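You operate a simulated robot arm through the tools that you are given. There is no shell and no other tool. Be economical: measure what you need, move in short steps, check, and stop when the job is done.

You run a simulated robot arm. Do the job below in one go: nothing can be reset, and whatever is moved stays where it is left.

Task
Move the pressed shell on to the funnel's seat, then press the next tin's dough even.
Fine: the red-tab tin moves on, the green-tab tin seats in the press; fingers clear of the press seat, brown paddle lever up at the end, funnel shut.

Only the result counts: the job must be done as asked and must still hold three seconds after the hand-in. Knocking over, shifting, dropping, spilling or breaking anything else fails it.

Robot
A 6-joint arm with a two-finger parallel gripper, fixed in place. Base frame: the origin is at the foot of the arm, x ahead of it, y to its left, z up. Readings come in mm, degrees, newtons and seconds.
With the tool pointing down near the work surface it reaches from about 100 to 320 mm from the base axis. Its first joint turns from -66.0 to 66.0 degrees. Payload 2.45 kg.
The TCP is the grasp point between the finger pads, 24 mm short of the fingertips. In the tool frame z runs along the fingers and y along their closing line. Largest opening 68 mm; finger width 17, thickness 10; the body of the gripper, 40 by 70 mm, starts 41 mm behind the TCP.
Orientation is told as [roll, pitch, yaw] about the base's x, y, z axes, in that order, counted from this pose: with the fingers straight down and closing along the base's y, the tool's x points along the base's -x, its y along +y and its z along -z.

Tools
- The arm moves only by the tool drive_tool. Its argument "targets" is a list of rows, each a list of 3 entries, a list of its own where there are three numbers: the closure, from 0 (fully open) to 1 (shut), then the shift along the tool's x, y, z in mm, then the turn, a rotation vector about the tool's x, y, z in degrees. In form: [[gripper, [dx, dy, dz], [ax, ay, az]], ...]. A call has 1 to 8 rows; each row shifts and turns the commanded pose from where the row before left it, along the tool's axes as they then stand. Rows are played at 5 a second. More than 50 mm and 8.6 degrees between two rows, or a gripper value outside its range, and nothing of the call is played. Where a pose cannot be reached the arm comes as near as it can. A force on the tool above 90 N (or 10 N above the force at the start of the call, whichever is more), or a blocked arm, ends the call early, and 0.2 s more pass. Each finger travels about 108 mm/s and halts on what it meets, pressing with about 20 N; the grip force reading is that of the motor and also rises with nothing between the fingers. The clock runs only during rows and for 0.2 s after the last one: add rows that do not move to give the fingers time. The reply holds the time, the measured pose of the TCP, the force on the tool along the base axes, the opening and the grip force, in the units named above and with some noise, with the torque about the TCP (base axes, N m) and any sound that the robot's microphone picked up, and new pictures: "pictures" is both (left out), scene, wrist or none.
- Cameras (640 x 400 px; columns grow to the right, rows downward): "scene" is fixed at [169.4, 404.6, 1491.5]; the picture's right is [-0.76, -0.65, 0.00], its down [-0.24, 0.28, -0.93] and it looks along [0.61, -0.70, -0.37] (base axes); focal length 320 px, centre (320, 200). "wrist" rides on the gripper at [84, 11, -75] in the tool frame; the picture's right is [-0.13, 0.99, 0.00], its down [-0.60, -0.08, -0.79] and it looks along [-0.79, -0.10, 0.61] (tool axes); focal length 251 px, centre (320, 200). There is no depth. A picture from a camera that has moved, and an enlarged one, comes with that camera's place and axes in the base frame and with its lens. The place of the scene camera against the robot may be out by one fixed shift of up to 12 mm in any direction.
- close_up(camera, box): a new picture of the part [left, top, right, bottom] of that camera's present view, enlarged. No time passes.
- hand_in(): hands the job in; it is judged then, once.

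Work in short steps. Places have to be worked out from the pictures, the camera data and where the tool is seen: move nearer, look again, correct. Check each grasp and each placing, and mend what went wrong. You have 120 turns and 200 pictures in all, those below and enlarged ones among them. Open the gripper and draw the arm clear of the work before you hand the job in, unless the task says otherwise; then end with one line.

The tools are called after "Emit:" as a command line: name --argument value ..., lists and objects as JSON in quotes. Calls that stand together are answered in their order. drive_tool: Moves the arm, as the interface text tells. Its arguments: {"type":"object","properties":{"targets":{"type":"array","items":{"type":"array"}},"pictures":{"type":"string","enum":["both","scene","wrist","none"]}},"required":["targets"]} The other tools are called the same way: close_up (camera, box) takes an enlarged picture of a part of a camera's view; hand_in () hands the job in.

At the start:

```text
t: 0.0
ee_pos: [422.6, -126.4, 1286.3]
ee_rot: [0.0, 0.0, 0.0]
force: [0.6, 0.1, -0.7]
moment: [0.0, 0.03, -0.02]
finger_gap: 67.9
grip_force: 0.1
```

scene: 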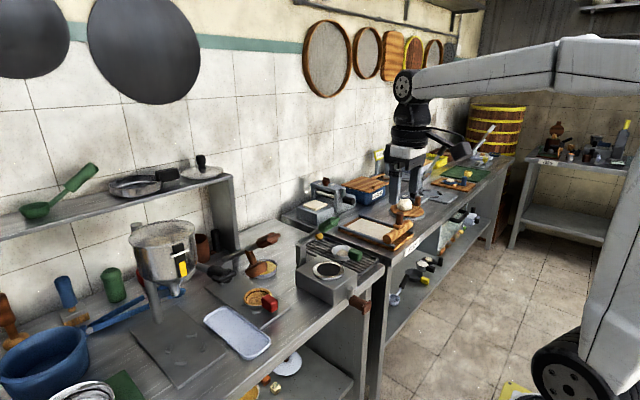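
wrist: 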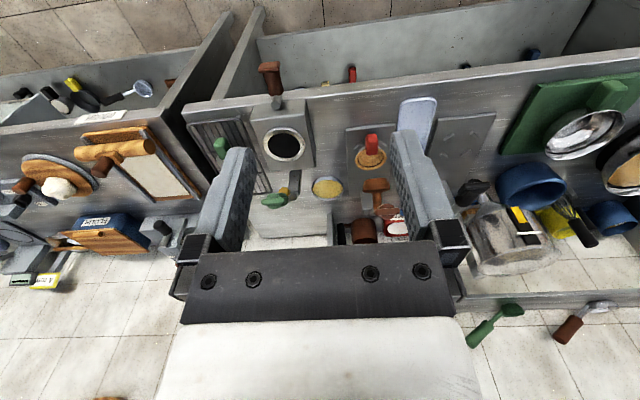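

I start by enlarging the work area in both views to identify the press, tins, funnel and lever.

Emit:
close_up --camera "scene" --box '[110, 210, 270, 390]'

Emit:
close_up --camera "scene" --box '[220, 210, 400, 330]'

Emit:
close_up --camera "wrist" --box '[180, 50, 520, 270]'

```text
2.22 times, centred on (190, 300) of scene
camera zoom: at [169.4, 404.6, 1491.5], right [-0.76, -0.65, 0.0], down [-0.24, 0.28, -0.93], along [0.61, -0.7, -0.37], focal length 712 px, centre (609, -22)
```

zoom: 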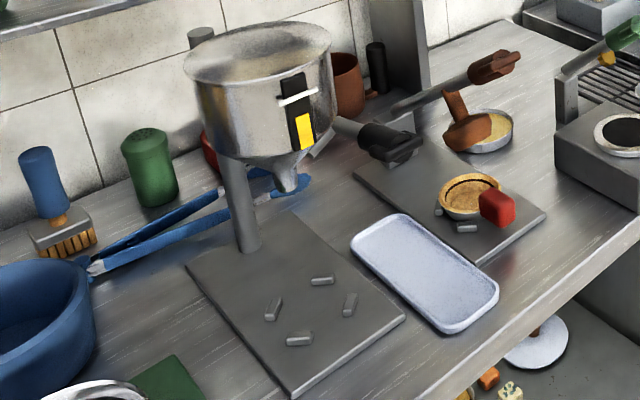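

```text
3.33 times, centred on (310, 270) of scene
camera zoom: at [169.4, 404.6, 1491.5], right [-0.76, -0.65, 0.0], down [-0.24, 0.28, -0.93], along [0.61, -0.7, -0.37], focal length 1068 px, centre (353, -33)
```

zoom: 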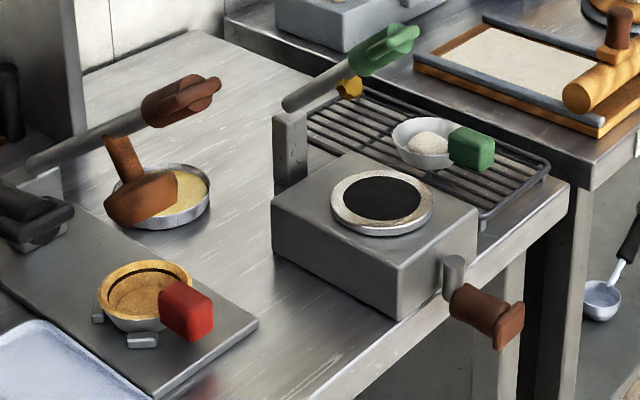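

```text
1.82 times, centred on (350, 160) of wrist
camera zoom: at [337.6, -116.2, 1361.1], right [0.13, 0.99, 0.0], down [0.6, -0.08, 0.79], along [0.79, -0.1, -0.61], focal length 457 px, centre (266, 273)
```

zoom: 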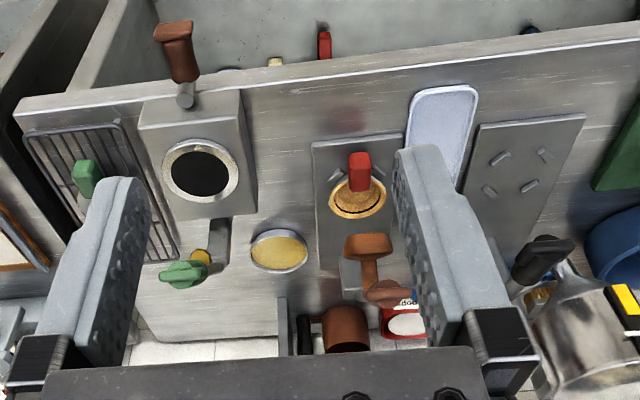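

The red-tab tin is estimated near (785, -50, ~890) and the funnel seat near (780, 165). I'll move forward to get a nearer view and to test the reach.

Emit:
drive_tool --targets '[[0, [-40, 14, 0], [0, 0, 0]], [0, [-40, 14, 0], [0, 0, 0]], [0, [-40, 14, 10], [0, 0, 0]], [0, [-40, 14, 10], [0, 0, 0]], [0, [-40, 14, 20], [0, 0, 0]]]'

```text
t: 1.2
ee_pos: [622.1, -55.9, 1246.0]
ee_rot: [0.1, 0.1, 0.0]
force: [0.3, -0.2, 0.4]
moment: [0.0, 0.01, 0.05]
finger_gap: 67.9
grip_force: 0.0
camera wrist: at [538.4, -44.7, 1321.8], right [0.13, 0.99, 0.0], down [0.6, -0.08, 0.79], along [0.79, -0.1, -0.61], focal length 251 px, centre (320, 200)
```

scene: 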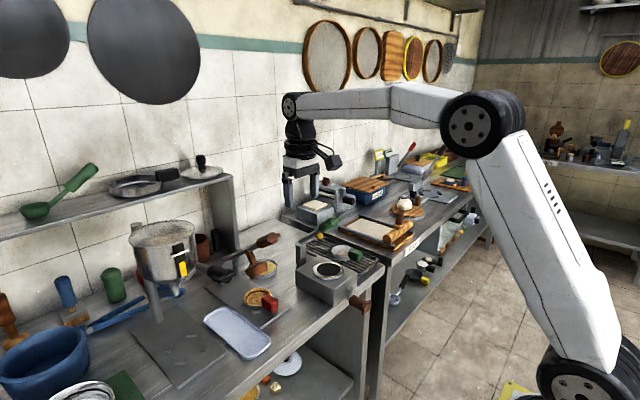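
wrist: 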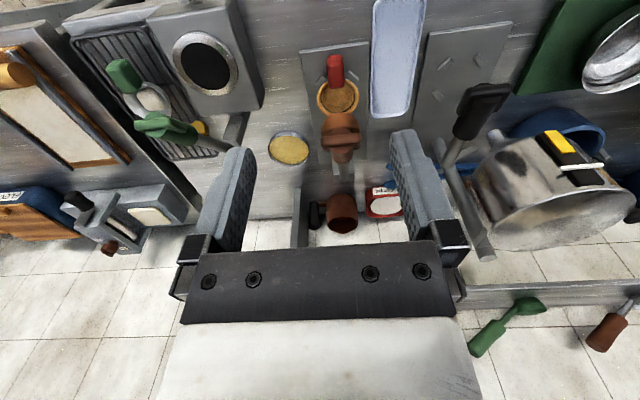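

Reach is fine. I enlarge the wrist view around the press and funnel.

Emit:
close_up --camera "wrist" --box '[240, 0, 540, 240]'

Emit:
close_up --camera "wrist" --box '[60, 0, 280, 200]'

Emit:
close_up --camera "scene" --box '[200, 220, 300, 320]'

```text
1.67 times, centred on (390, 120) of wrist
camera zoom: at [538.4, -44.7, 1321.8], right [0.13, 0.99, 0.0], down [0.6, -0.08, 0.79], along [0.79, -0.1, -0.61], focal length 419 px, centre (203, 333)
```

zoom: 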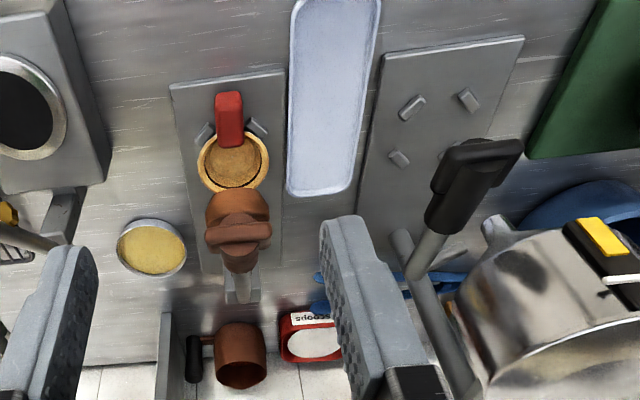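

```text
2.00 times, centred on (170, 100) of wrist
camera zoom: at [538.4, -44.7, 1321.8], right [0.13, 0.99, 0.0], down [0.6, -0.08, 0.79], along [0.79, -0.1, -0.61], focal length 503 px, centre (620, 400)
```

zoom: 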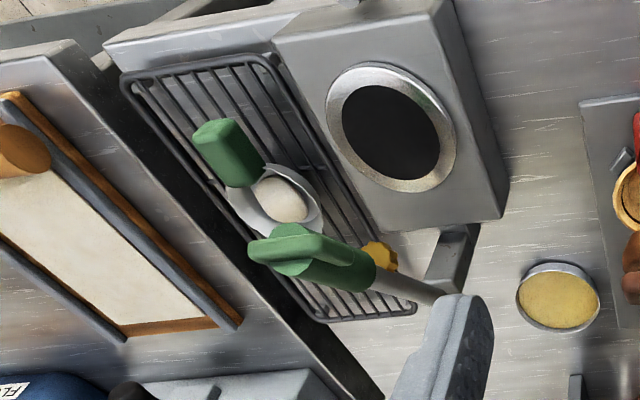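

```text
4.00 times, centred on (250, 270) of scene
camera zoom: at [169.4, 404.6, 1491.5], right [-0.76, -0.65, 0.0], down [-0.24, 0.28, -0.93], along [0.61, -0.7, -0.37], focal length 1282 px, centre (600, -80)
```

zoom: 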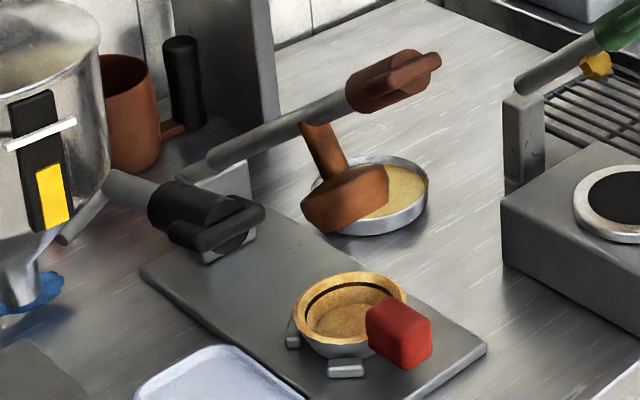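

Next I go lower and centred between the press and funnel for triangulation.

Emit:
drive_tool --targets '[[0, [8, 40, 40], [0, 0, 0]], [0, [8, 40, 40], [0, 0, 0]], [0, [6, 36, 46], [0, 0, 0]], [0, [0, 0, 0], [0, 0, 0]]]' --pictures "wrist"

Emit:
close_up --camera "wrist" --box '[190, 50, 390, 250]'

Emit:
close_up --camera "wrist" --box '[340, 0, 640, 240]'

```text
refused: row 1 steps farther than a row can; nothing moved
```

```text
2.00 times, centred on (290, 150) of wrist
camera zoom: at [538.4, -44.7, 1321.8], right [0.13, 0.99, 0.0], down [0.6, -0.08, 0.79], along [0.79, -0.1, -0.61], focal length 503 px, centre (380, 300)
```

zoom: 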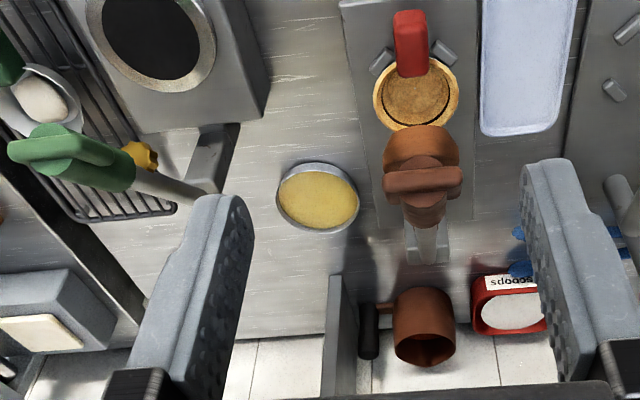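

```text
1.67 times, centred on (490, 120) of wrist
camera zoom: at [538.4, -44.7, 1321.8], right [0.13, 0.99, 0.0], down [0.6, -0.08, 0.79], along [0.79, -0.1, -0.61], focal length 419 px, centre (37, 333)
```

zoom: 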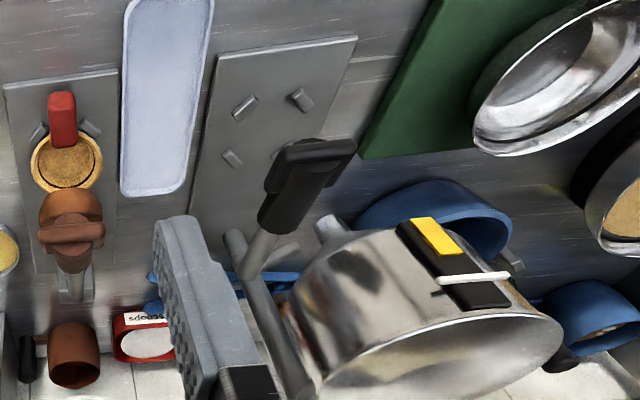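

The step limit is 50 mm per row in total length, so I split the move into smaller steps.

Emit:
drive_tool --targets '[[0, [6, 29, 32], [0, 0, 0]], [0, [6, 29, 32], [0, 0, 0]], [0, [5, 29, 31], [0, 0, 0]], [0, [5, 29, 31], [0, 0, 0]], [0, [0, 0, 0], [0, 0, 0]]]' --pictures "wrist"

```text
t: 2.4
ee_pos: [598.8, 58.1, 1119.5]
ee_rot: [0.0, 0.0, 0.1]
force: [-0.6, 0.0, 1.3]
moment: [0.02, -0.04, -0.02]
finger_gap: 67.8
grip_force: 0.0
camera wrist: at [514.7, 69.7, 1194.2], right [0.13, 0.99, 0.0], down [0.6, -0.08, 0.79], along [0.79, -0.1, -0.61], focal length 251 px, centre (320, 200)
```

wrist: 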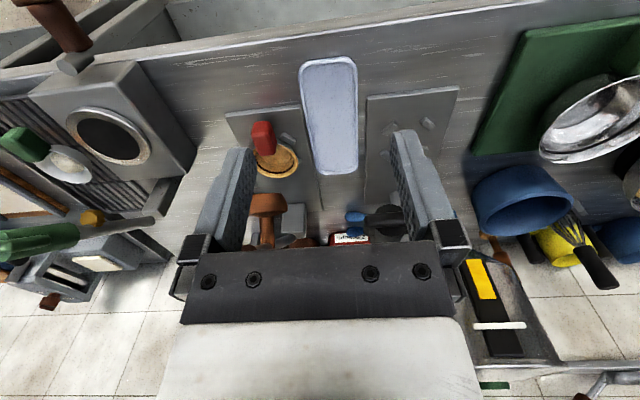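

Emit:
close_up --camera "wrist" --box '[210, 60, 470, 260]'

```text
2.00 times, centred on (340, 160) of wrist
camera zoom: at [514.7, 69.7, 1194.2], right [0.13, 0.99, 0.0], down [0.6, -0.08, 0.79], along [0.79, -0.1, -0.61], focal length 503 px, centre (280, 280)
```

zoom: 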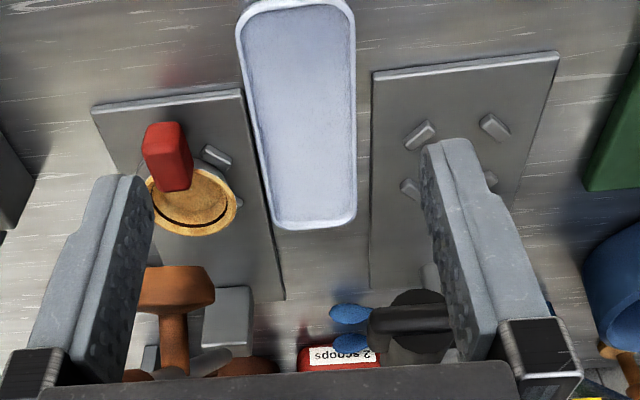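

Triangulation gives these positions:
- **Press:** seat centre about (806,-44), plate top z about 852, red tab about x 718–770, z about 860–897. The brown lever handle overhangs at (697,-43,1126).
- **Funnel:** seat centre about (805,177), spout above it, black valve handle at (708,100,1088).

A vertical tool would hit the lever, so I tilt 35° forward and go to a low spot in front of the press.

Emit:
drive_tool --targets '[[0, [0, 0, 0], [0, -7, 0]], [0, [0, 0, 0], [0, -7, 0]], [0, [0, 0, 0], [0, -7, 0]], [0, [0, 0, 0], [0, -7, 0]], [0, [0, 0, 0], [0, -7, 0]], [0, [8.7, -25.5, 30.3], [0, 0, 0]], [0, [8.7, -25.5, 30.3], [0, 0, 0]], [0, [0, 0, 0], [0, 0, 0]]]'

```text
t: 4.2
ee_pos: [621.9, 7.5, 1061.8]
ee_rot: [0.0, -35.0, 0.0]
force: [0.0, 1.1, -0.6]
moment: [0.03, -0.01, 0.03]
finger_gap: 68.1
grip_force: 0.0
camera wrist: at [509.3, 18.2, 1075.0], right [0.11, 0.99, 0.07], down [0.04, -0.08, 1.0], along [0.99, -0.1, -0.05], focal length 251 px, centre (320, 200)
```

scene: 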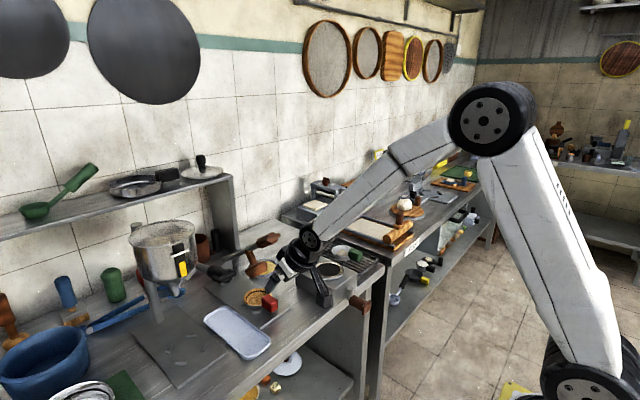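
wrist: 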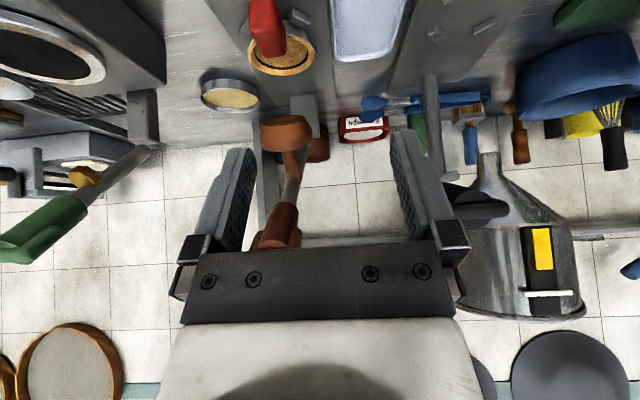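

The tilt works and the view is clear. I go down in front of the red tab to (670,-44,930).

Emit:
drive_tool --targets '[[0, [9.1, -12.9, 33.9], [0, 0, 0]], [0, [9.1, -12.9, 33.9], [0, 0, 0]], [0, [9.1, -12.9, 33.9], [0, 0, 0]], [0, [9.1, -12.9, 33.9], [0, 0, 0]], [0, [0, 0, 0], [0, 0, 0]]]'

Emit:
close_up --camera "wrist" --box '[190, 40, 450, 240]'

Emit:
close_up --camera "scene" --box '[200, 220, 340, 330]'

```text
t: 5.4
ee_pos: [657.6, -32.6, 943.1]
ee_rot: [-6.7, -33.1, 13.9]
force: [0.4, 0.1, -0.1]
moment: [0.03, 0.02, 0.01]
finger_gap: 68.1
grip_force: 0.1
out of reach, approached as far as the arm can: row 3
camera wrist: at [545.7, -40.6, 957.6], right [-0.07, 1.0, -0.03], down [0.06, 0.03, 1.0], along [1.0, 0.07, -0.07], focal length 251 px, centre (320, 200)
```

scene: 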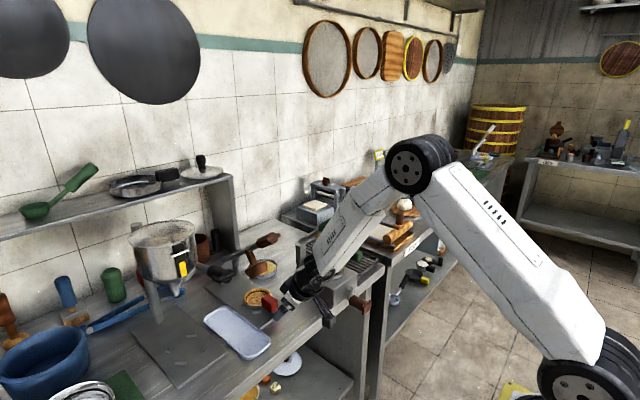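
wrist: 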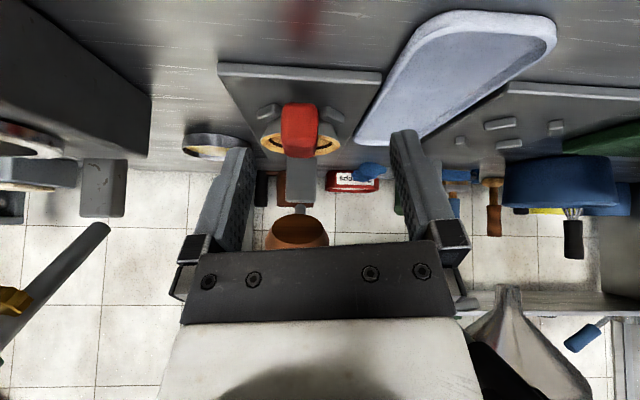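

```text
2.00 times, centred on (320, 140) of wrist
camera zoom: at [545.7, -40.6, 957.6], right [-0.07, 1.0, -0.03], down [0.06, 0.03, 1.0], along [1.0, 0.07, -0.07], focal length 503 px, centre (320, 320)
```

zoom: 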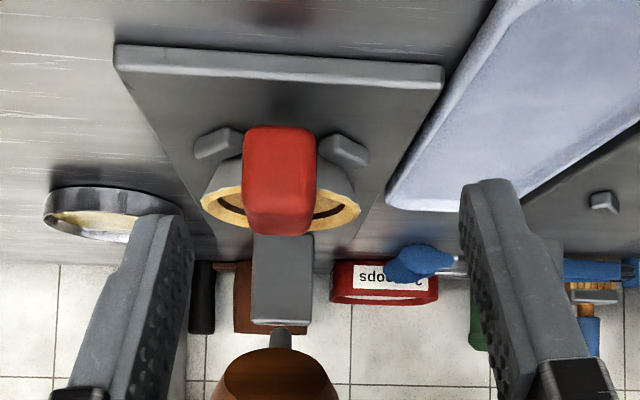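

```text
3.64 times, centred on (270, 275) of scene
camera zoom: at [169.4, 404.5, 1491.5], right [-0.76, -0.65, 0.0], down [-0.24, 0.28, -0.93], along [0.61, -0.7, -0.37], focal length 1166 px, centre (502, -73)
```

zoom: 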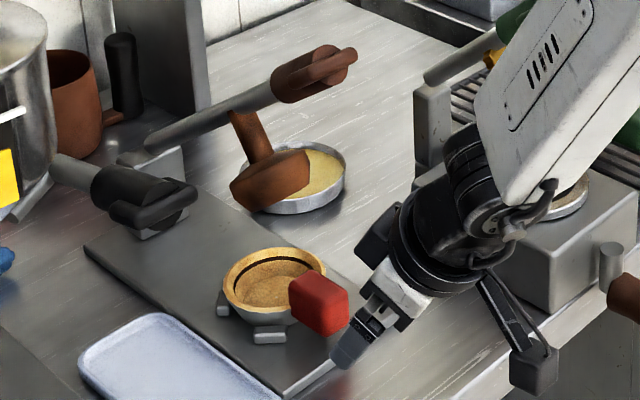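

The arm ran into a wrist singularity: the forearm and tool are collinear at this close-in pose with the 35° tilt. I back off along the tool and reduce the tilt to about 28°, which still clears the lever by estimate.

Emit:
drive_tool --targets '[[0, [0, 0, -35], [0, 0, 0]], [0, [0, 0, -35], [0, 0, 0]], [0, [0, 0, 0], [0, 7, 0]], [0, [0, 0, 0], [0, 0, 0]]]' --pictures "none"

```text
t: 6.4
ee_pos: [624.8, -28.9, 1004.0]
ee_rot: [1.7, -33.9, 0.1]
force: [-0.2, 0.5, -0.9]
moment: [0.02, 0.0, -0.01]
finger_gap: 68.2
grip_force: 0.1
out of reach, approached as far as the arm can: row 3
```

Emit:
drive_tool --targets '[[0, [0, 0, -25], [0, 0, 0]], [0, [0, 0, -25], [0, 0, 0]], [0, [0, 0, 0], [0, 0, 0]]]' --pictures "none"

```text
t: 7.2
ee_pos: [607.1, -28.3, 1032.9]
ee_rot: [2.6, -31.4, 0.1]
force: [1.1, -0.7, -0.4]
moment: [-0.01, -0.04, 0.01]
finger_gap: 68.0
grip_force: 0.1
out of reach, approached as far as the arm can: row 1
```

Emit:
drive_tool --targets '[[0, [0, 0, 0], [0, 6, 0]], [0, [0, 0, 0], [0, 6, 0]], [0, [0, 0, 0], [0, 0, 0]]]' --pictures "none"

```text
t: 8.0
ee_pos: [606.5, -30.1, 1032.9]
ee_rot: [2.3, -19.5, 0.8]
force: [0.1, 0.3, 0.0]
moment: [0.01, 0.0, -0.03]
finger_gap: 68.0
grip_force: 0.1
```

Normal tracking is recovered. I correct the small roll and go forward and down at 20° tilt to (668,-44,985), staying clear of the lever handle.

Emit:
drive_tool --targets '[[0, [0, 0, 0], [2.3, 0, 0]], [0, [-13.7, -4.7, 22], [0, 0, 0]], [0, [-13.7, -4.7, 22], [0, 0, 0]], [0, [-13.7, -4.7, 22], [0, 0, 0]], [0, [0, 0, 0], [0, 0, 0]]]' --pictures "scene"

Emit:
close_up --camera "scene" --box '[200, 190, 400, 330]'

```text
t: 9.2
ee_pos: [668.3, -41.1, 983.9]
ee_rot: [0.2, -19.6, 0.8]
force: [0.2, -0.2, -0.3]
moment: [-0.04, -0.01, 0.02]
finger_gap: 67.8
grip_force: 0.1
```

scene: 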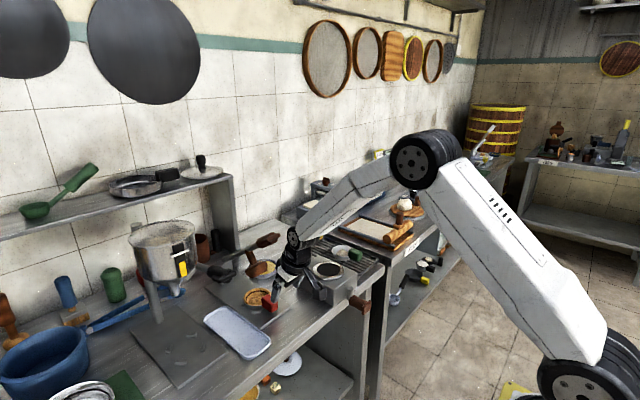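

```text
2.86 times, centred on (300, 260) of scene
camera zoom: at [169.4, 404.6, 1491.5], right [-0.76, -0.65, 0.0], down [-0.24, 0.28, -0.93], along [0.61, -0.7, -0.37], focal length 916 px, centre (377, 29)
```

zoom: 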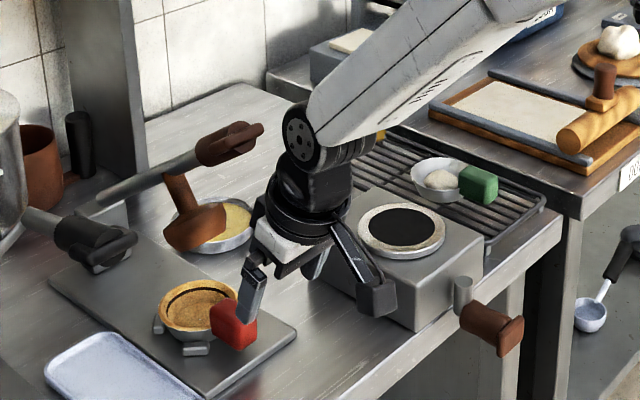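

The view confirms the gripper clears the lever handle by about 80 mm. I tilt to about 25° and go to (690,-44,920).

Emit:
drive_tool --targets '[[0, [0, 0, 0], [0, -5.4, 0]], [0, [3.5, -1.5, 33.6], [0, 0, 0]], [0, [3.5, -1.5, 33.6], [0, 0, 0]], [0, [0, 0, 0], [0, 0, 0]]]' --pictures "wrist"

Emit:
close_up --camera "wrist" --box '[190, 40, 450, 240]'

Emit:
close_up --camera "scene" --box '[200, 190, 400, 330]'

```text
t: 10.2
ee_pos: [689.2, -43.4, 919.6]
ee_rot: [0.1, -24.9, 0.8]
force: [-0.6, -0.4, -0.1]
moment: [-0.01, -0.02, 0.0]
finger_gap: 67.8
grip_force: 0.1
camera wrist: at [581.2, -34.0, 953.9], right [0.1, 0.99, 0.06], down [0.21, -0.08, 0.97], along [0.97, -0.09, -0.22], focal length 251 px, centre (320, 200)
```

wrist: 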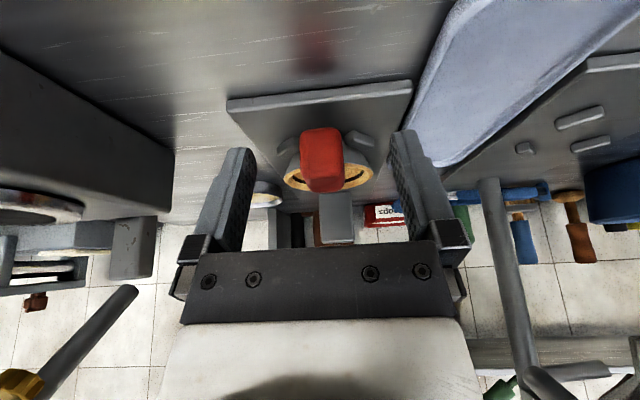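

```text
2.00 times, centred on (320, 140) of wrist
camera zoom: at [581.2, -34.0, 953.9], right [0.1, 0.99, 0.06], down [0.21, -0.08, 0.97], along [0.97, -0.09, -0.22], focal length 503 px, centre (320, 320)
```

zoom: 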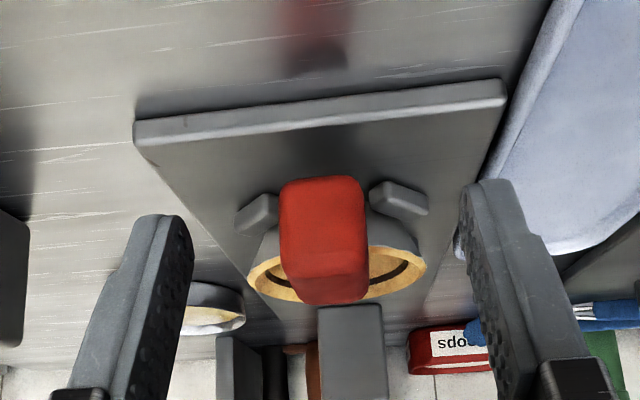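

```text
2.86 times, centred on (300, 260) of scene
camera zoom: at [169.4, 404.6, 1491.5], right [-0.76, -0.65, 0.0], down [-0.24, 0.28, -0.93], along [0.61, -0.7, -0.37], focal length 916 px, centre (377, 29)
```

zoom: 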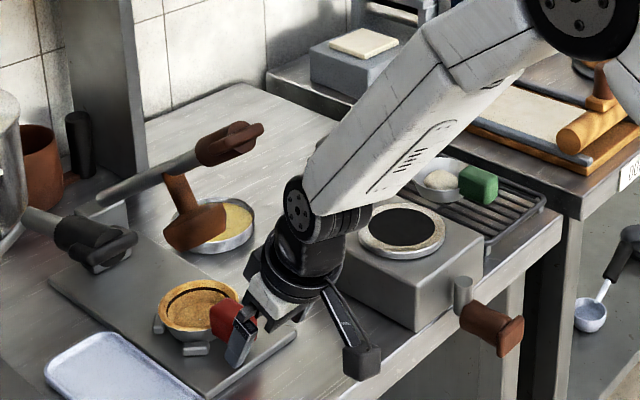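

The gripper is centred on the red tab, which spans roughly x 727–765 and z 878–907. I advance to straddle it at (741,-44,892).

Emit:
drive_tool --targets '[[0, [-11.8, -0.3, 15.6], [0, 0, 0]], [0, [-11.8, -0.3, 15.6], [0, 0, 0]], [0, [-11.9, -0.3, 15.7], [0, 0, 0]], [0, [0, 0, 0], [0, 0, 0]]]' --pictures "wrist"

Emit:
close_up --camera "scene" --box '[200, 190, 400, 330]'

```text
t: 11.2
ee_pos: [741.2, -43.5, 893.0]
ee_rot: [0.3, -24.9, 0.8]
force: [-0.5, 0.3, -0.1]
moment: [-0.01, 0.02, 0.04]
finger_gap: 68.1
grip_force: 0.0
camera wrist: at [633.6, -34.5, 926.4], right [0.1, 0.99, 0.06], down [0.21, -0.08, 0.97], along [0.97, -0.09, -0.22], focal length 251 px, centre (320, 200)
```

wrist: 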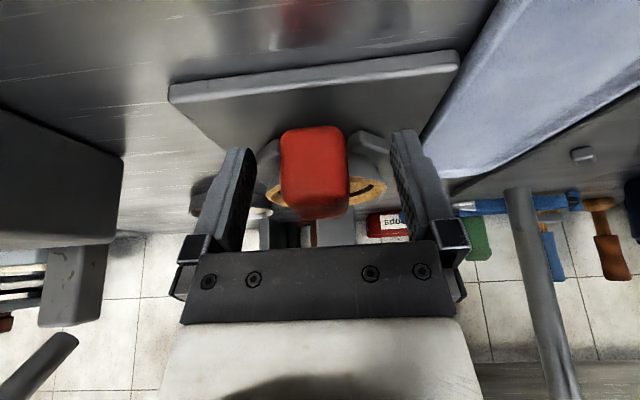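

```text
2.86 times, centred on (300, 260) of scene
camera zoom: at [169.4, 404.6, 1491.5], right [-0.76, -0.65, 0.0], down [-0.24, 0.28, -0.93], along [0.61, -0.7, -0.37], focal length 916 px, centre (377, 29)
```

zoom: 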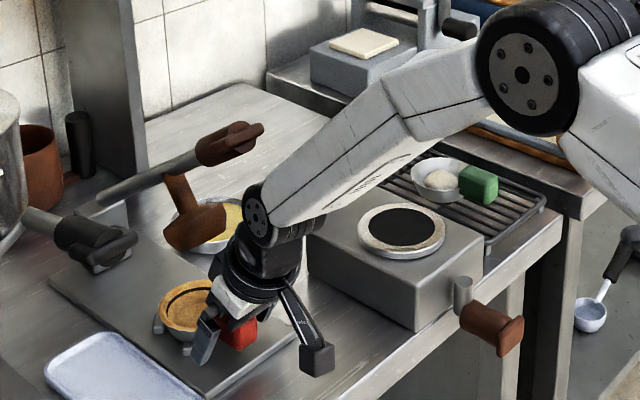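

The tab lies between the fingers with its centre at y about -44.8. I nudge by about 1.3 mm and close.

Emit:
drive_tool --targets '[[0, [0, -1.3, 0], [0, 0, 0]], [0.3, [0, 0, 0], [0, 0, 0]], [0.6, [0, 0, 0], [0, 0, 0]], [0.8, [0, 0, 0], [0, 0, 0]], [0.9, [0, 0, 0], [0, 0, 0]]]' --pictures "wrist"

```text
t: 12.4
ee_pos: [743.2, -46.3, 893.6]
ee_rot: [0.1, -25.0, 0.7]
force: [-0.2, -0.4, 1.1]
moment: [0.03, -0.03, -0.22]
finger_gap: 28.0
grip_force: 19.9
camera wrist: at [634.0, -36.0, 926.5], right [0.1, 0.99, 0.06], down [0.21, -0.08, 0.97], along [0.97, -0.09, -0.22], focal length 251 px, centre (320, 200)
```

wrist: 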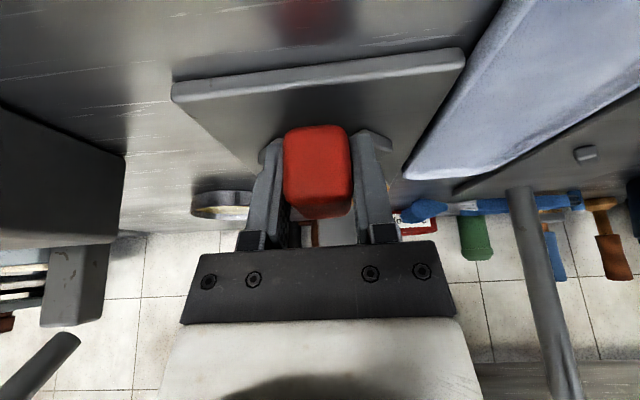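

The tab is gripped (28 mm gap, 20 N). I lift straight up 30 mm, slowly.

Emit:
drive_tool --targets '[[1, [-2.1, 0, -4.5], [0, 0, 0]], [1, [-2.1, 0, -4.5], [0, 0, 0]], [1, [-4.2, 0, -9.1], [0, 0, 0]], [1, [-4.2, 0, -9.1], [0, 0, 0]], [1, [0, 0, 0], [0, 0, 0]]]' --pictures "wrist"

Emit:
close_up --camera "scene" --box '[200, 190, 400, 330]'

```text
t: 13.6
ee_pos: [741.6, -44.6, 923.4]
ee_rot: [0.2, -24.9, 0.8]
force: [0.1, -0.7, -0.9]
moment: [0.0, 0.07, -0.01]
finger_gap: 27.8
grip_force: 20.1
camera wrist: at [633.5, -35.9, 956.4], right [0.1, 0.99, 0.06], down [0.21, -0.08, 0.97], along [0.97, -0.09, -0.22], focal length 251 px, centre (320, 200)
```

wrist: 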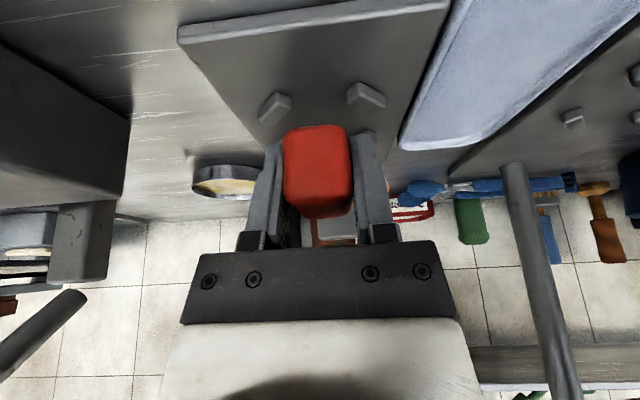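

```text
2.86 times, centred on (300, 260) of scene
camera zoom: at [169.5, 404.6, 1491.5], right [-0.76, -0.65, 0.0], down [-0.24, 0.28, -0.93], along [0.61, -0.7, -0.37], focal length 916 px, centre (377, 29)
```

zoom: 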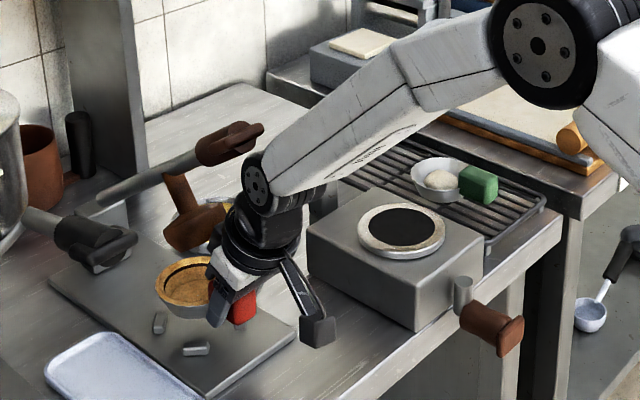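

The tin is lifted and level, and the newly visible pins put the press seat centre at y about -45.4. I retract to x about 665 to pass clear of the levers, then begin the sideways move.

Emit:
drive_tool --targets '[[1, [23, 0, -10.8], [0, 0, 0]], [1, [23, 0, -10.8], [0, 0, 0]], [1, [23, 0, -10.8], [0, 0, 0]], [1, [0, 25, 0], [0, 0, 0]], [1, [0, 30, 0], [0, 0, 0]], [1, [0, 30, 0], [0, 0, 0]], [1, [0, 0, 0], [0, 0, 0]]]' --pictures "both"

Emit:
close_up --camera "scene" --box '[150, 190, 350, 330]'

```text
t: 15.2
ee_pos: [664.1, 38.7, 923.5]
ee_rot: [0.2, -25.0, 0.8]
force: [0.2, -0.2, -1.4]
moment: [0.02, 0.07, -0.01]
finger_gap: 27.8
grip_force: 19.6
camera wrist: at [556.4, 47.5, 956.3], right [0.1, 0.99, 0.06], down [0.21, -0.08, 0.97], along [0.97, -0.09, -0.22], focal length 251 px, centre (320, 200)
```

scene: 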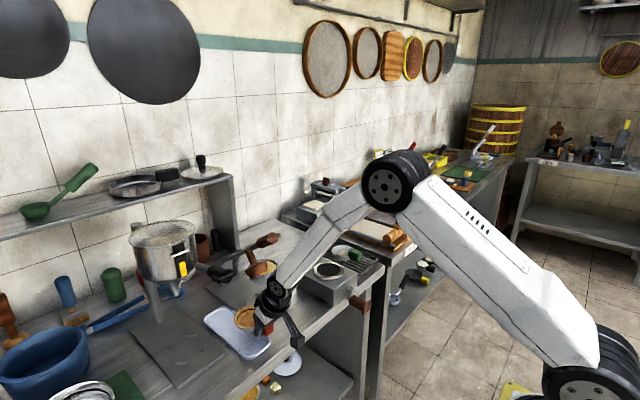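
wrist: 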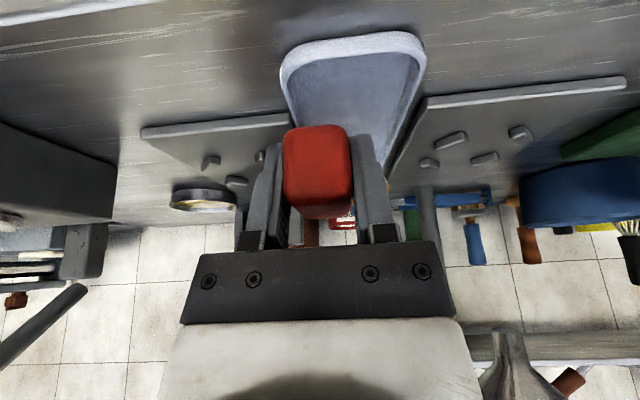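

```text
2.86 times, centred on (250, 260) of scene
camera zoom: at [169.5, 404.6, 1491.5], right [-0.76, -0.65, 0.0], down [-0.24, 0.28, -0.93], along [0.61, -0.7, -0.37], focal length 916 px, centre (520, 29)
```

zoom: 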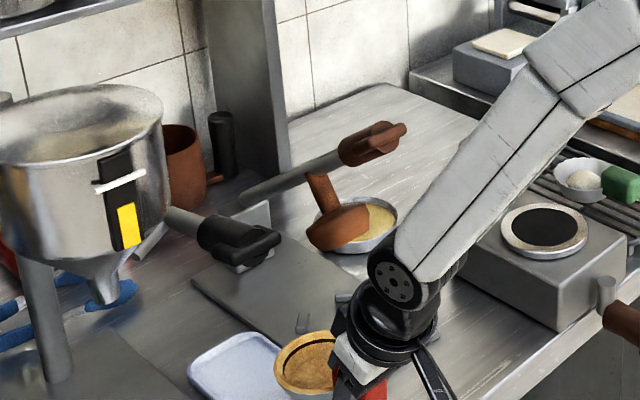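

Clear of everything so far. I continue sideways to y about 178 in front of the funnel seat.

Emit:
drive_tool --targets '[[1, [0, 28, 0], [0, 0, 0]], [1, [0, 28, 0], [0, 0, 0]], [1, [0, 28, 0], [0, 0, 0]], [1, [0, 28, 0], [0, 0, 0]], [1, [0, 28, 0], [0, 0, 0]], [1, [0, 0, 0], [0, 0, 0]]]' --pictures "wrist"

Emit:
close_up --camera "wrist" --box '[200, 50, 460, 250]'

Emit:
close_up --camera "scene" --box '[110, 200, 310, 360]'

```text
t: 16.6
ee_pos: [661.8, 180.6, 925.1]
ee_rot: [0.2, -25.0, 0.9]
force: [-0.4, -0.5, -1.4]
moment: [0.01, 0.06, 0.01]
finger_gap: 27.8
grip_force: 19.8
camera wrist: at [553.1, 189.1, 957.7], right [0.1, 0.99, 0.06], down [0.21, -0.08, 0.97], along [0.97, -0.09, -0.22], focal length 251 px, centre (320, 200)
```

wrist: 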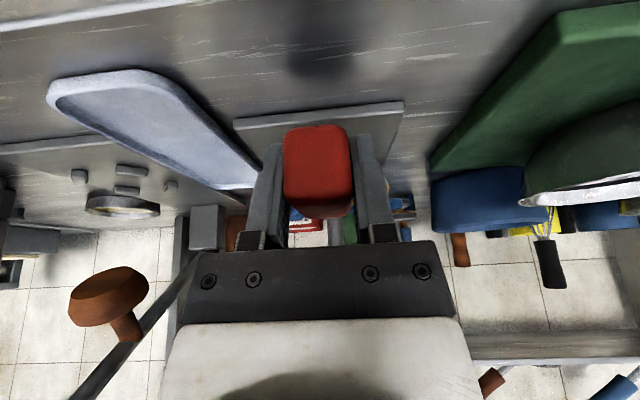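

```text
2.00 times, centred on (330, 150) of wrist
camera zoom: at [553.1, 189.1, 957.7], right [0.1, 0.99, 0.06], down [0.21, -0.08, 0.97], along [0.97, -0.09, -0.22], focal length 503 px, centre (300, 300)
```

zoom: 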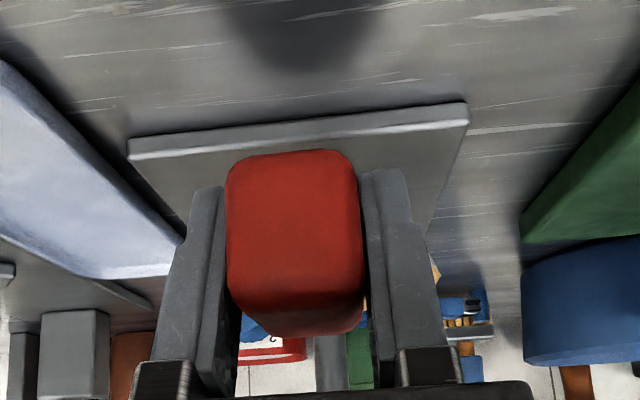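

```text
2.50 times, centred on (210, 280) of scene
camera zoom: at [169.5, 404.6, 1491.5], right [-0.76, -0.65, 0.0], down [-0.24, 0.28, -0.93], along [0.61, -0.7, -0.37], focal length 801 px, centre (595, 0)
```

zoom: 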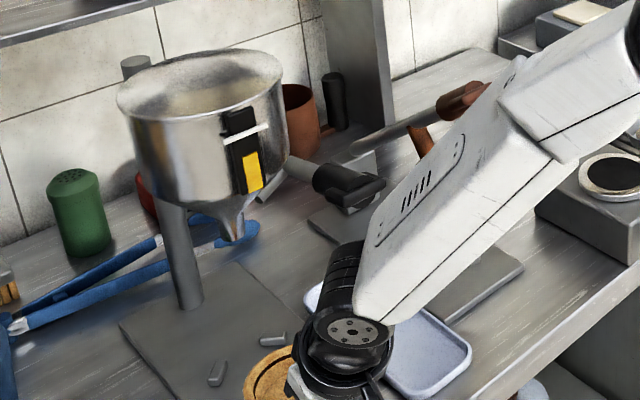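

For an accurate seat position I step back to y about 110, where the funnel pins are unobstructed, and enlarge the view.

Emit:
drive_tool --targets '[[1, [0, -28, 0], [0, 0, 0]], [1, [0, -28, 0], [0, 0, 0]], [1, [0, -24, 0], [0, 0, 0]], [1, [0, 0, 0], [0, 0, 0]]]' --pictures "none"

Emit:
close_up --camera "wrist" --box '[300, 80, 500, 205]'

Emit:
close_up --camera "wrist" --box '[100, 80, 300, 205]'

```text
t: 17.6
ee_pos: [662.5, 96.7, 924.6]
ee_rot: [0.2, -25.0, 0.7]
force: [-1.0, 0.4, -2.1]
moment: [0.02, 0.05, 0.01]
finger_gap: 27.7
grip_force: 19.8
```

```text
3.20 times, centred on (400, 142) of wrist
camera zoom: at [554.6, 107.7, 956.9], right [0.1, 0.99, 0.06], down [0.21, -0.08, 0.97], along [0.97, -0.09, -0.22], focal length 805 px, centre (64, 384)
```

zoom: 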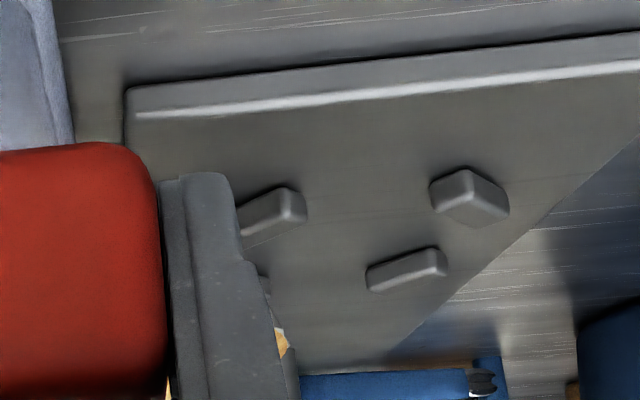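

```text
3.20 times, centred on (200, 142) of wrist
camera zoom: at [554.6, 107.7, 956.9], right [0.1, 0.99, 0.06], down [0.21, -0.08, 0.97], along [0.97, -0.09, -0.22], focal length 805 px, centre (704, 384)
```

zoom: 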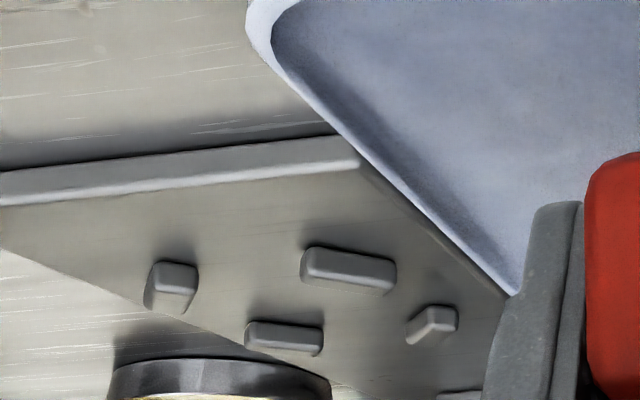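

Off-axis measurements disagree by a few mm. I'll instead hover at the same lifted pose over the funnel seat and compare pin pixels with the press view, where they were at (275,107) and (367,95).

Emit:
drive_tool --targets '[[1, [0, 27, 0], [0, 0, 0]], [1, [0, 27, 0], [0, 0, 0]], [1, [0, 27, 0], [0, 0, 0]], [1, [-18, 0, 8.4], [0, 0, 0]], [1, [-18, 0, 8.4], [0, 0, 0]], [1, [-18, 0, 8.4], [0, 0, 0]], [1, [-18, 0, 8.4], [0, 0, 0]], [1, [0, 0, 0], [0, 0, 0]]]' --pictures "both"

Emit:
close_up --camera "wrist" --box '[160, 0, 460, 180]'

Emit:
close_up --camera "scene" --box '[110, 210, 290, 370]'

```text
t: 19.4
ee_pos: [742.7, 181.8, 925.3]
ee_rot: [0.1, -24.9, 0.8]
force: [-0.2, 0.2, -1.4]
moment: [0.0, 0.1, 0.02]
finger_gap: 27.7
grip_force: 19.8
camera wrist: at [634.9, 191.5, 957.5], right [0.1, 0.99, 0.06], down [0.21, -0.08, 0.97], along [0.97, -0.09, -0.22], focal length 251 px, centre (320, 200)
```

scene: 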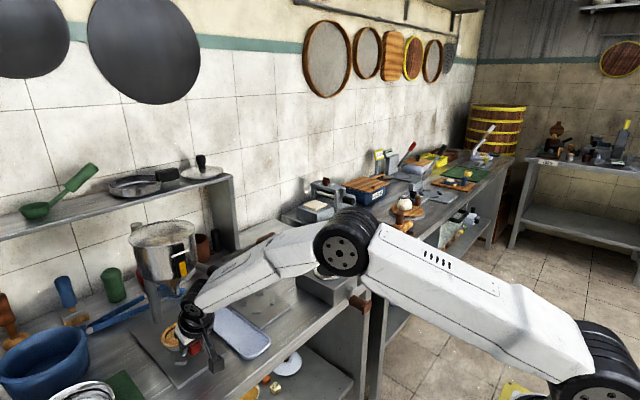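
wrist: 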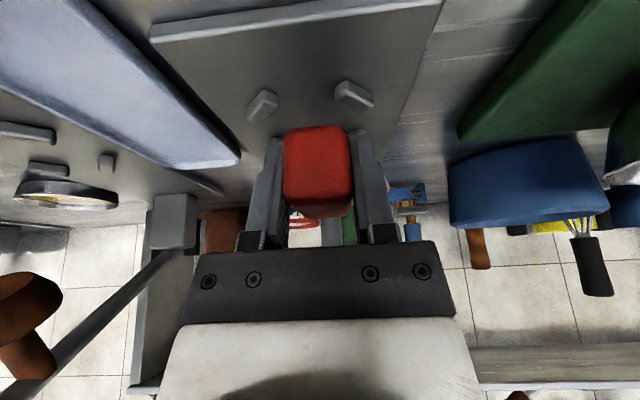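

```text
2.13 times, centred on (310, 90) of wrist
camera zoom: at [634.9, 191.5, 957.5], right [0.1, 0.99, 0.06], down [0.21, -0.08, 0.97], along [0.97, -0.09, -0.22], focal length 536 px, centre (341, 435)
```

zoom: 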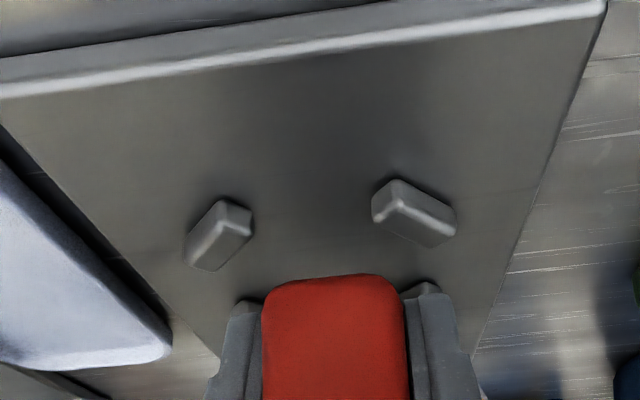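

```text
2.50 times, centred on (200, 290) of scene
camera zoom: at [169.5, 404.6, 1491.5], right [-0.76, -0.65, 0.0], down [-0.24, 0.28, -0.93], along [0.61, -0.7, -0.37], focal length 801 px, centre (620, -25)
```

zoom: 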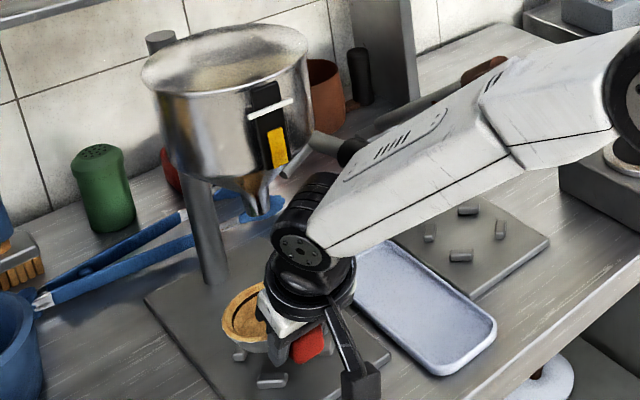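

Pins are at (263,106) and (354,94), against (275,107) and (367,95) at the press. The tin is therefore about 8 mm too far in +y, while x matches. I lower 8 mm first, which gains clearance to the black valve handle, then shift -8 mm in y.

Emit:
drive_tool --targets '[[1, [3.4, 0, 7.2], [0, 0, 0]], [1, [0, -4, 0], [0, 0, 0]], [1, [0, -4, 0], [0, 0, 0]], [1, [0, 0, 0], [0, 0, 0]], [1, [0, 0, 0], [0, 0, 0]]]' --pictures "wrist"

Emit:
close_up --camera "wrist" --box '[160, 0, 460, 180]'

Emit:
close_up --camera "scene" --box '[150, 260, 270, 360]'

```text
t: 20.6
ee_pos: [742.5, 172.7, 916.5]
ee_rot: [0.3, -25.1, 0.8]
force: [-0.4, -1.1, -1.1]
moment: [0.01, 0.06, 0.01]
finger_gap: 27.9
grip_force: 20.4
camera wrist: at [634.2, 182.4, 948.8], right [0.1, 0.99, 0.06], down [0.21, -0.08, 0.97], along [0.97, -0.09, -0.22], focal length 251 px, centre (320, 200)
```

wrist: 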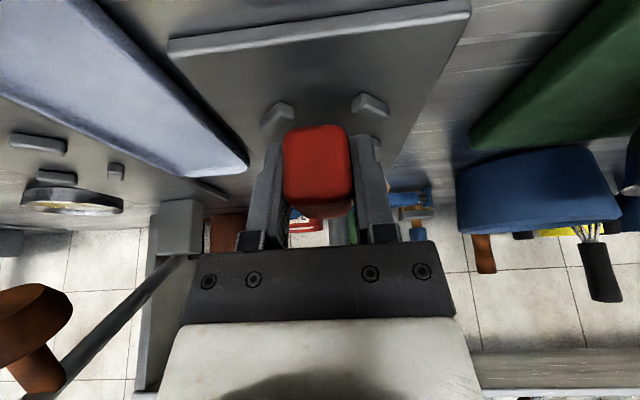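

```text
2.13 times, centred on (310, 90) of wrist
camera zoom: at [634.2, 182.4, 948.8], right [0.1, 0.99, 0.06], down [0.21, -0.08, 0.97], along [0.97, -0.09, -0.22], focal length 536 px, centre (341, 435)
```

zoom: 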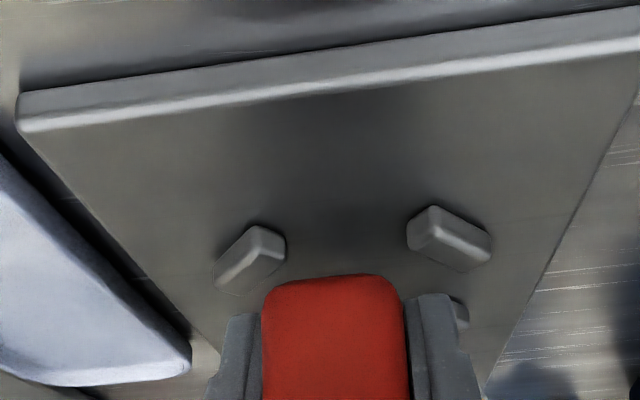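

```text
4.00 times, centred on (210, 310) of scene
camera zoom: at [169.5, 404.6, 1491.5], right [-0.76, -0.65, 0.0], down [-0.24, 0.28, -0.93], along [0.61, -0.7, -0.37], focal length 1282 px, centre (760, -240)
```

zoom: 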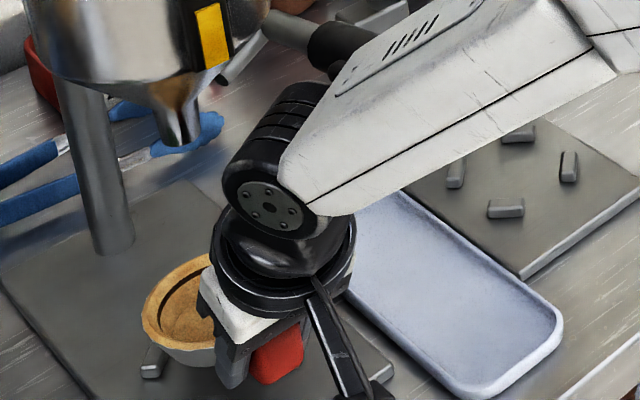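

The pins are now nearly matched, and about +1 mm in y and +2 mm in x remain. I apply that and lower to about 898, just before contact.

Emit:
drive_tool --targets '[[1, [-1.8, 1, 0.85], [0, 0, 0]], [1, [2.1, 0, 4.53], [0, 0, 0]], [1, [2.1, 0, 4.53], [0, 0, 0]], [1, [2.1, 0, 4.53], [0, 0, 0]], [1, [1.3, 0, 2.7], [0, 0, 0]], [1, [0, 0, 0], [0, 0, 0]]]' --pictures "wrist"

Emit:
close_up --camera "wrist" --box '[210, 80, 430, 230]'

Emit:
close_up --camera "scene" --box '[170, 300, 250, 360]'

```text
t: 22.0
ee_pos: [744.8, 173.4, 899.7]
ee_rot: [0.2, -25.0, 0.8]
force: [-1.9, 0.6, 0.6]
moment: [0.02, 0.0, 0.02]
finger_gap: 27.8
grip_force: 20.1
camera wrist: at [636.3, 183.1, 931.4], right [0.1, 0.99, 0.06], down [0.21, -0.08, 0.97], along [0.97, -0.09, -0.22], focal length 251 px, centre (320, 200)
```

wrist: 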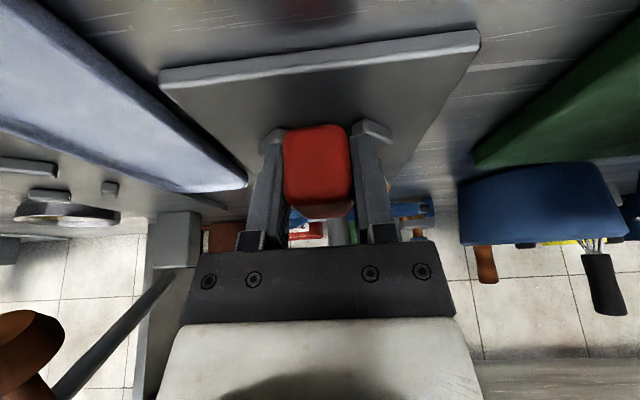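

```text
2.67 times, centred on (320, 155) of wrist
camera zoom: at [636.3, 183.1, 931.4], right [0.1, 0.99, 0.06], down [0.21, -0.08, 0.97], along [0.97, -0.09, -0.22], focal length 670 px, centre (320, 320)
```

zoom: 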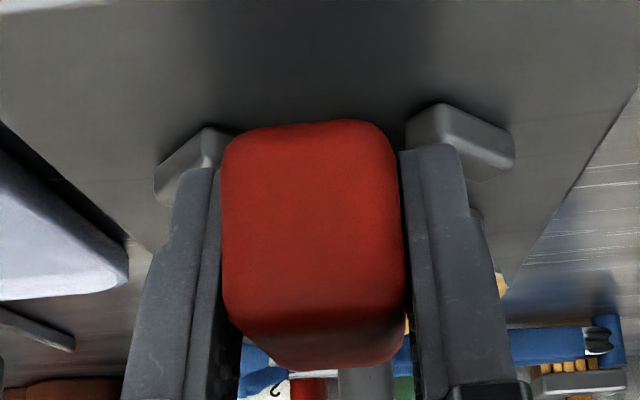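

```text
6.67 times, centred on (210, 330) of scene
camera zoom: at [169.4, 404.6, 1491.5], right [-0.76, -0.65, 0.0], down [-0.24, 0.28, -0.93], along [0.61, -0.7, -0.37], focal length 2137 px, centre (1053, -667)
```

zoom: 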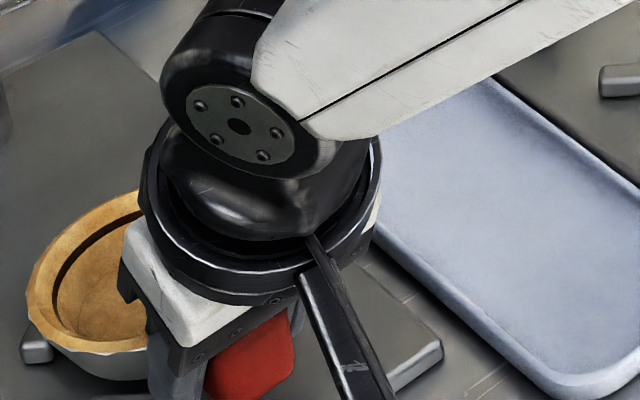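

Forces changed slightly, as if there is light contact (the tin weight is supported). I lower another 3 mm and check.

Emit:
drive_tool --targets '[[1, [0.7, 0, 1.4], [0, 0, 0]], [1, [0.7, 0, 1.4], [0, 0, 0]], [1, [0, 0, 0], [0, 0, 0]], [1, [0, 0, 0], [0, 0, 0]]]' --pictures "none"

Emit:
close_up --camera "wrist" --box '[210, 80, 430, 230]'

```text
t: 23.0
ee_pos: [744.0, 173.7, 895.3]
ee_rot: [0.2, -25.1, 0.8]
force: [-5.2, 3.7, 7.2]
moment: [-0.03, -0.42, 0.16]
finger_gap: 27.9
grip_force: 19.7
```

```text
2.67 times, centred on (320, 155) of wrist
camera zoom: at [636.3, 183.1, 928.5], right [0.1, 0.99, 0.06], down [0.21, -0.08, 0.97], along [0.97, -0.09, -0.22], focal length 670 px, centre (320, 320)
```

zoom: 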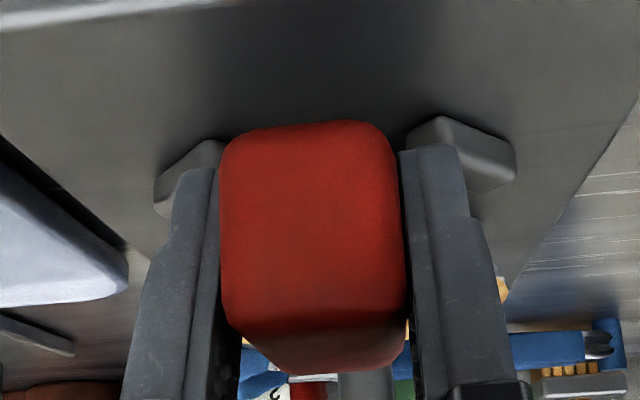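

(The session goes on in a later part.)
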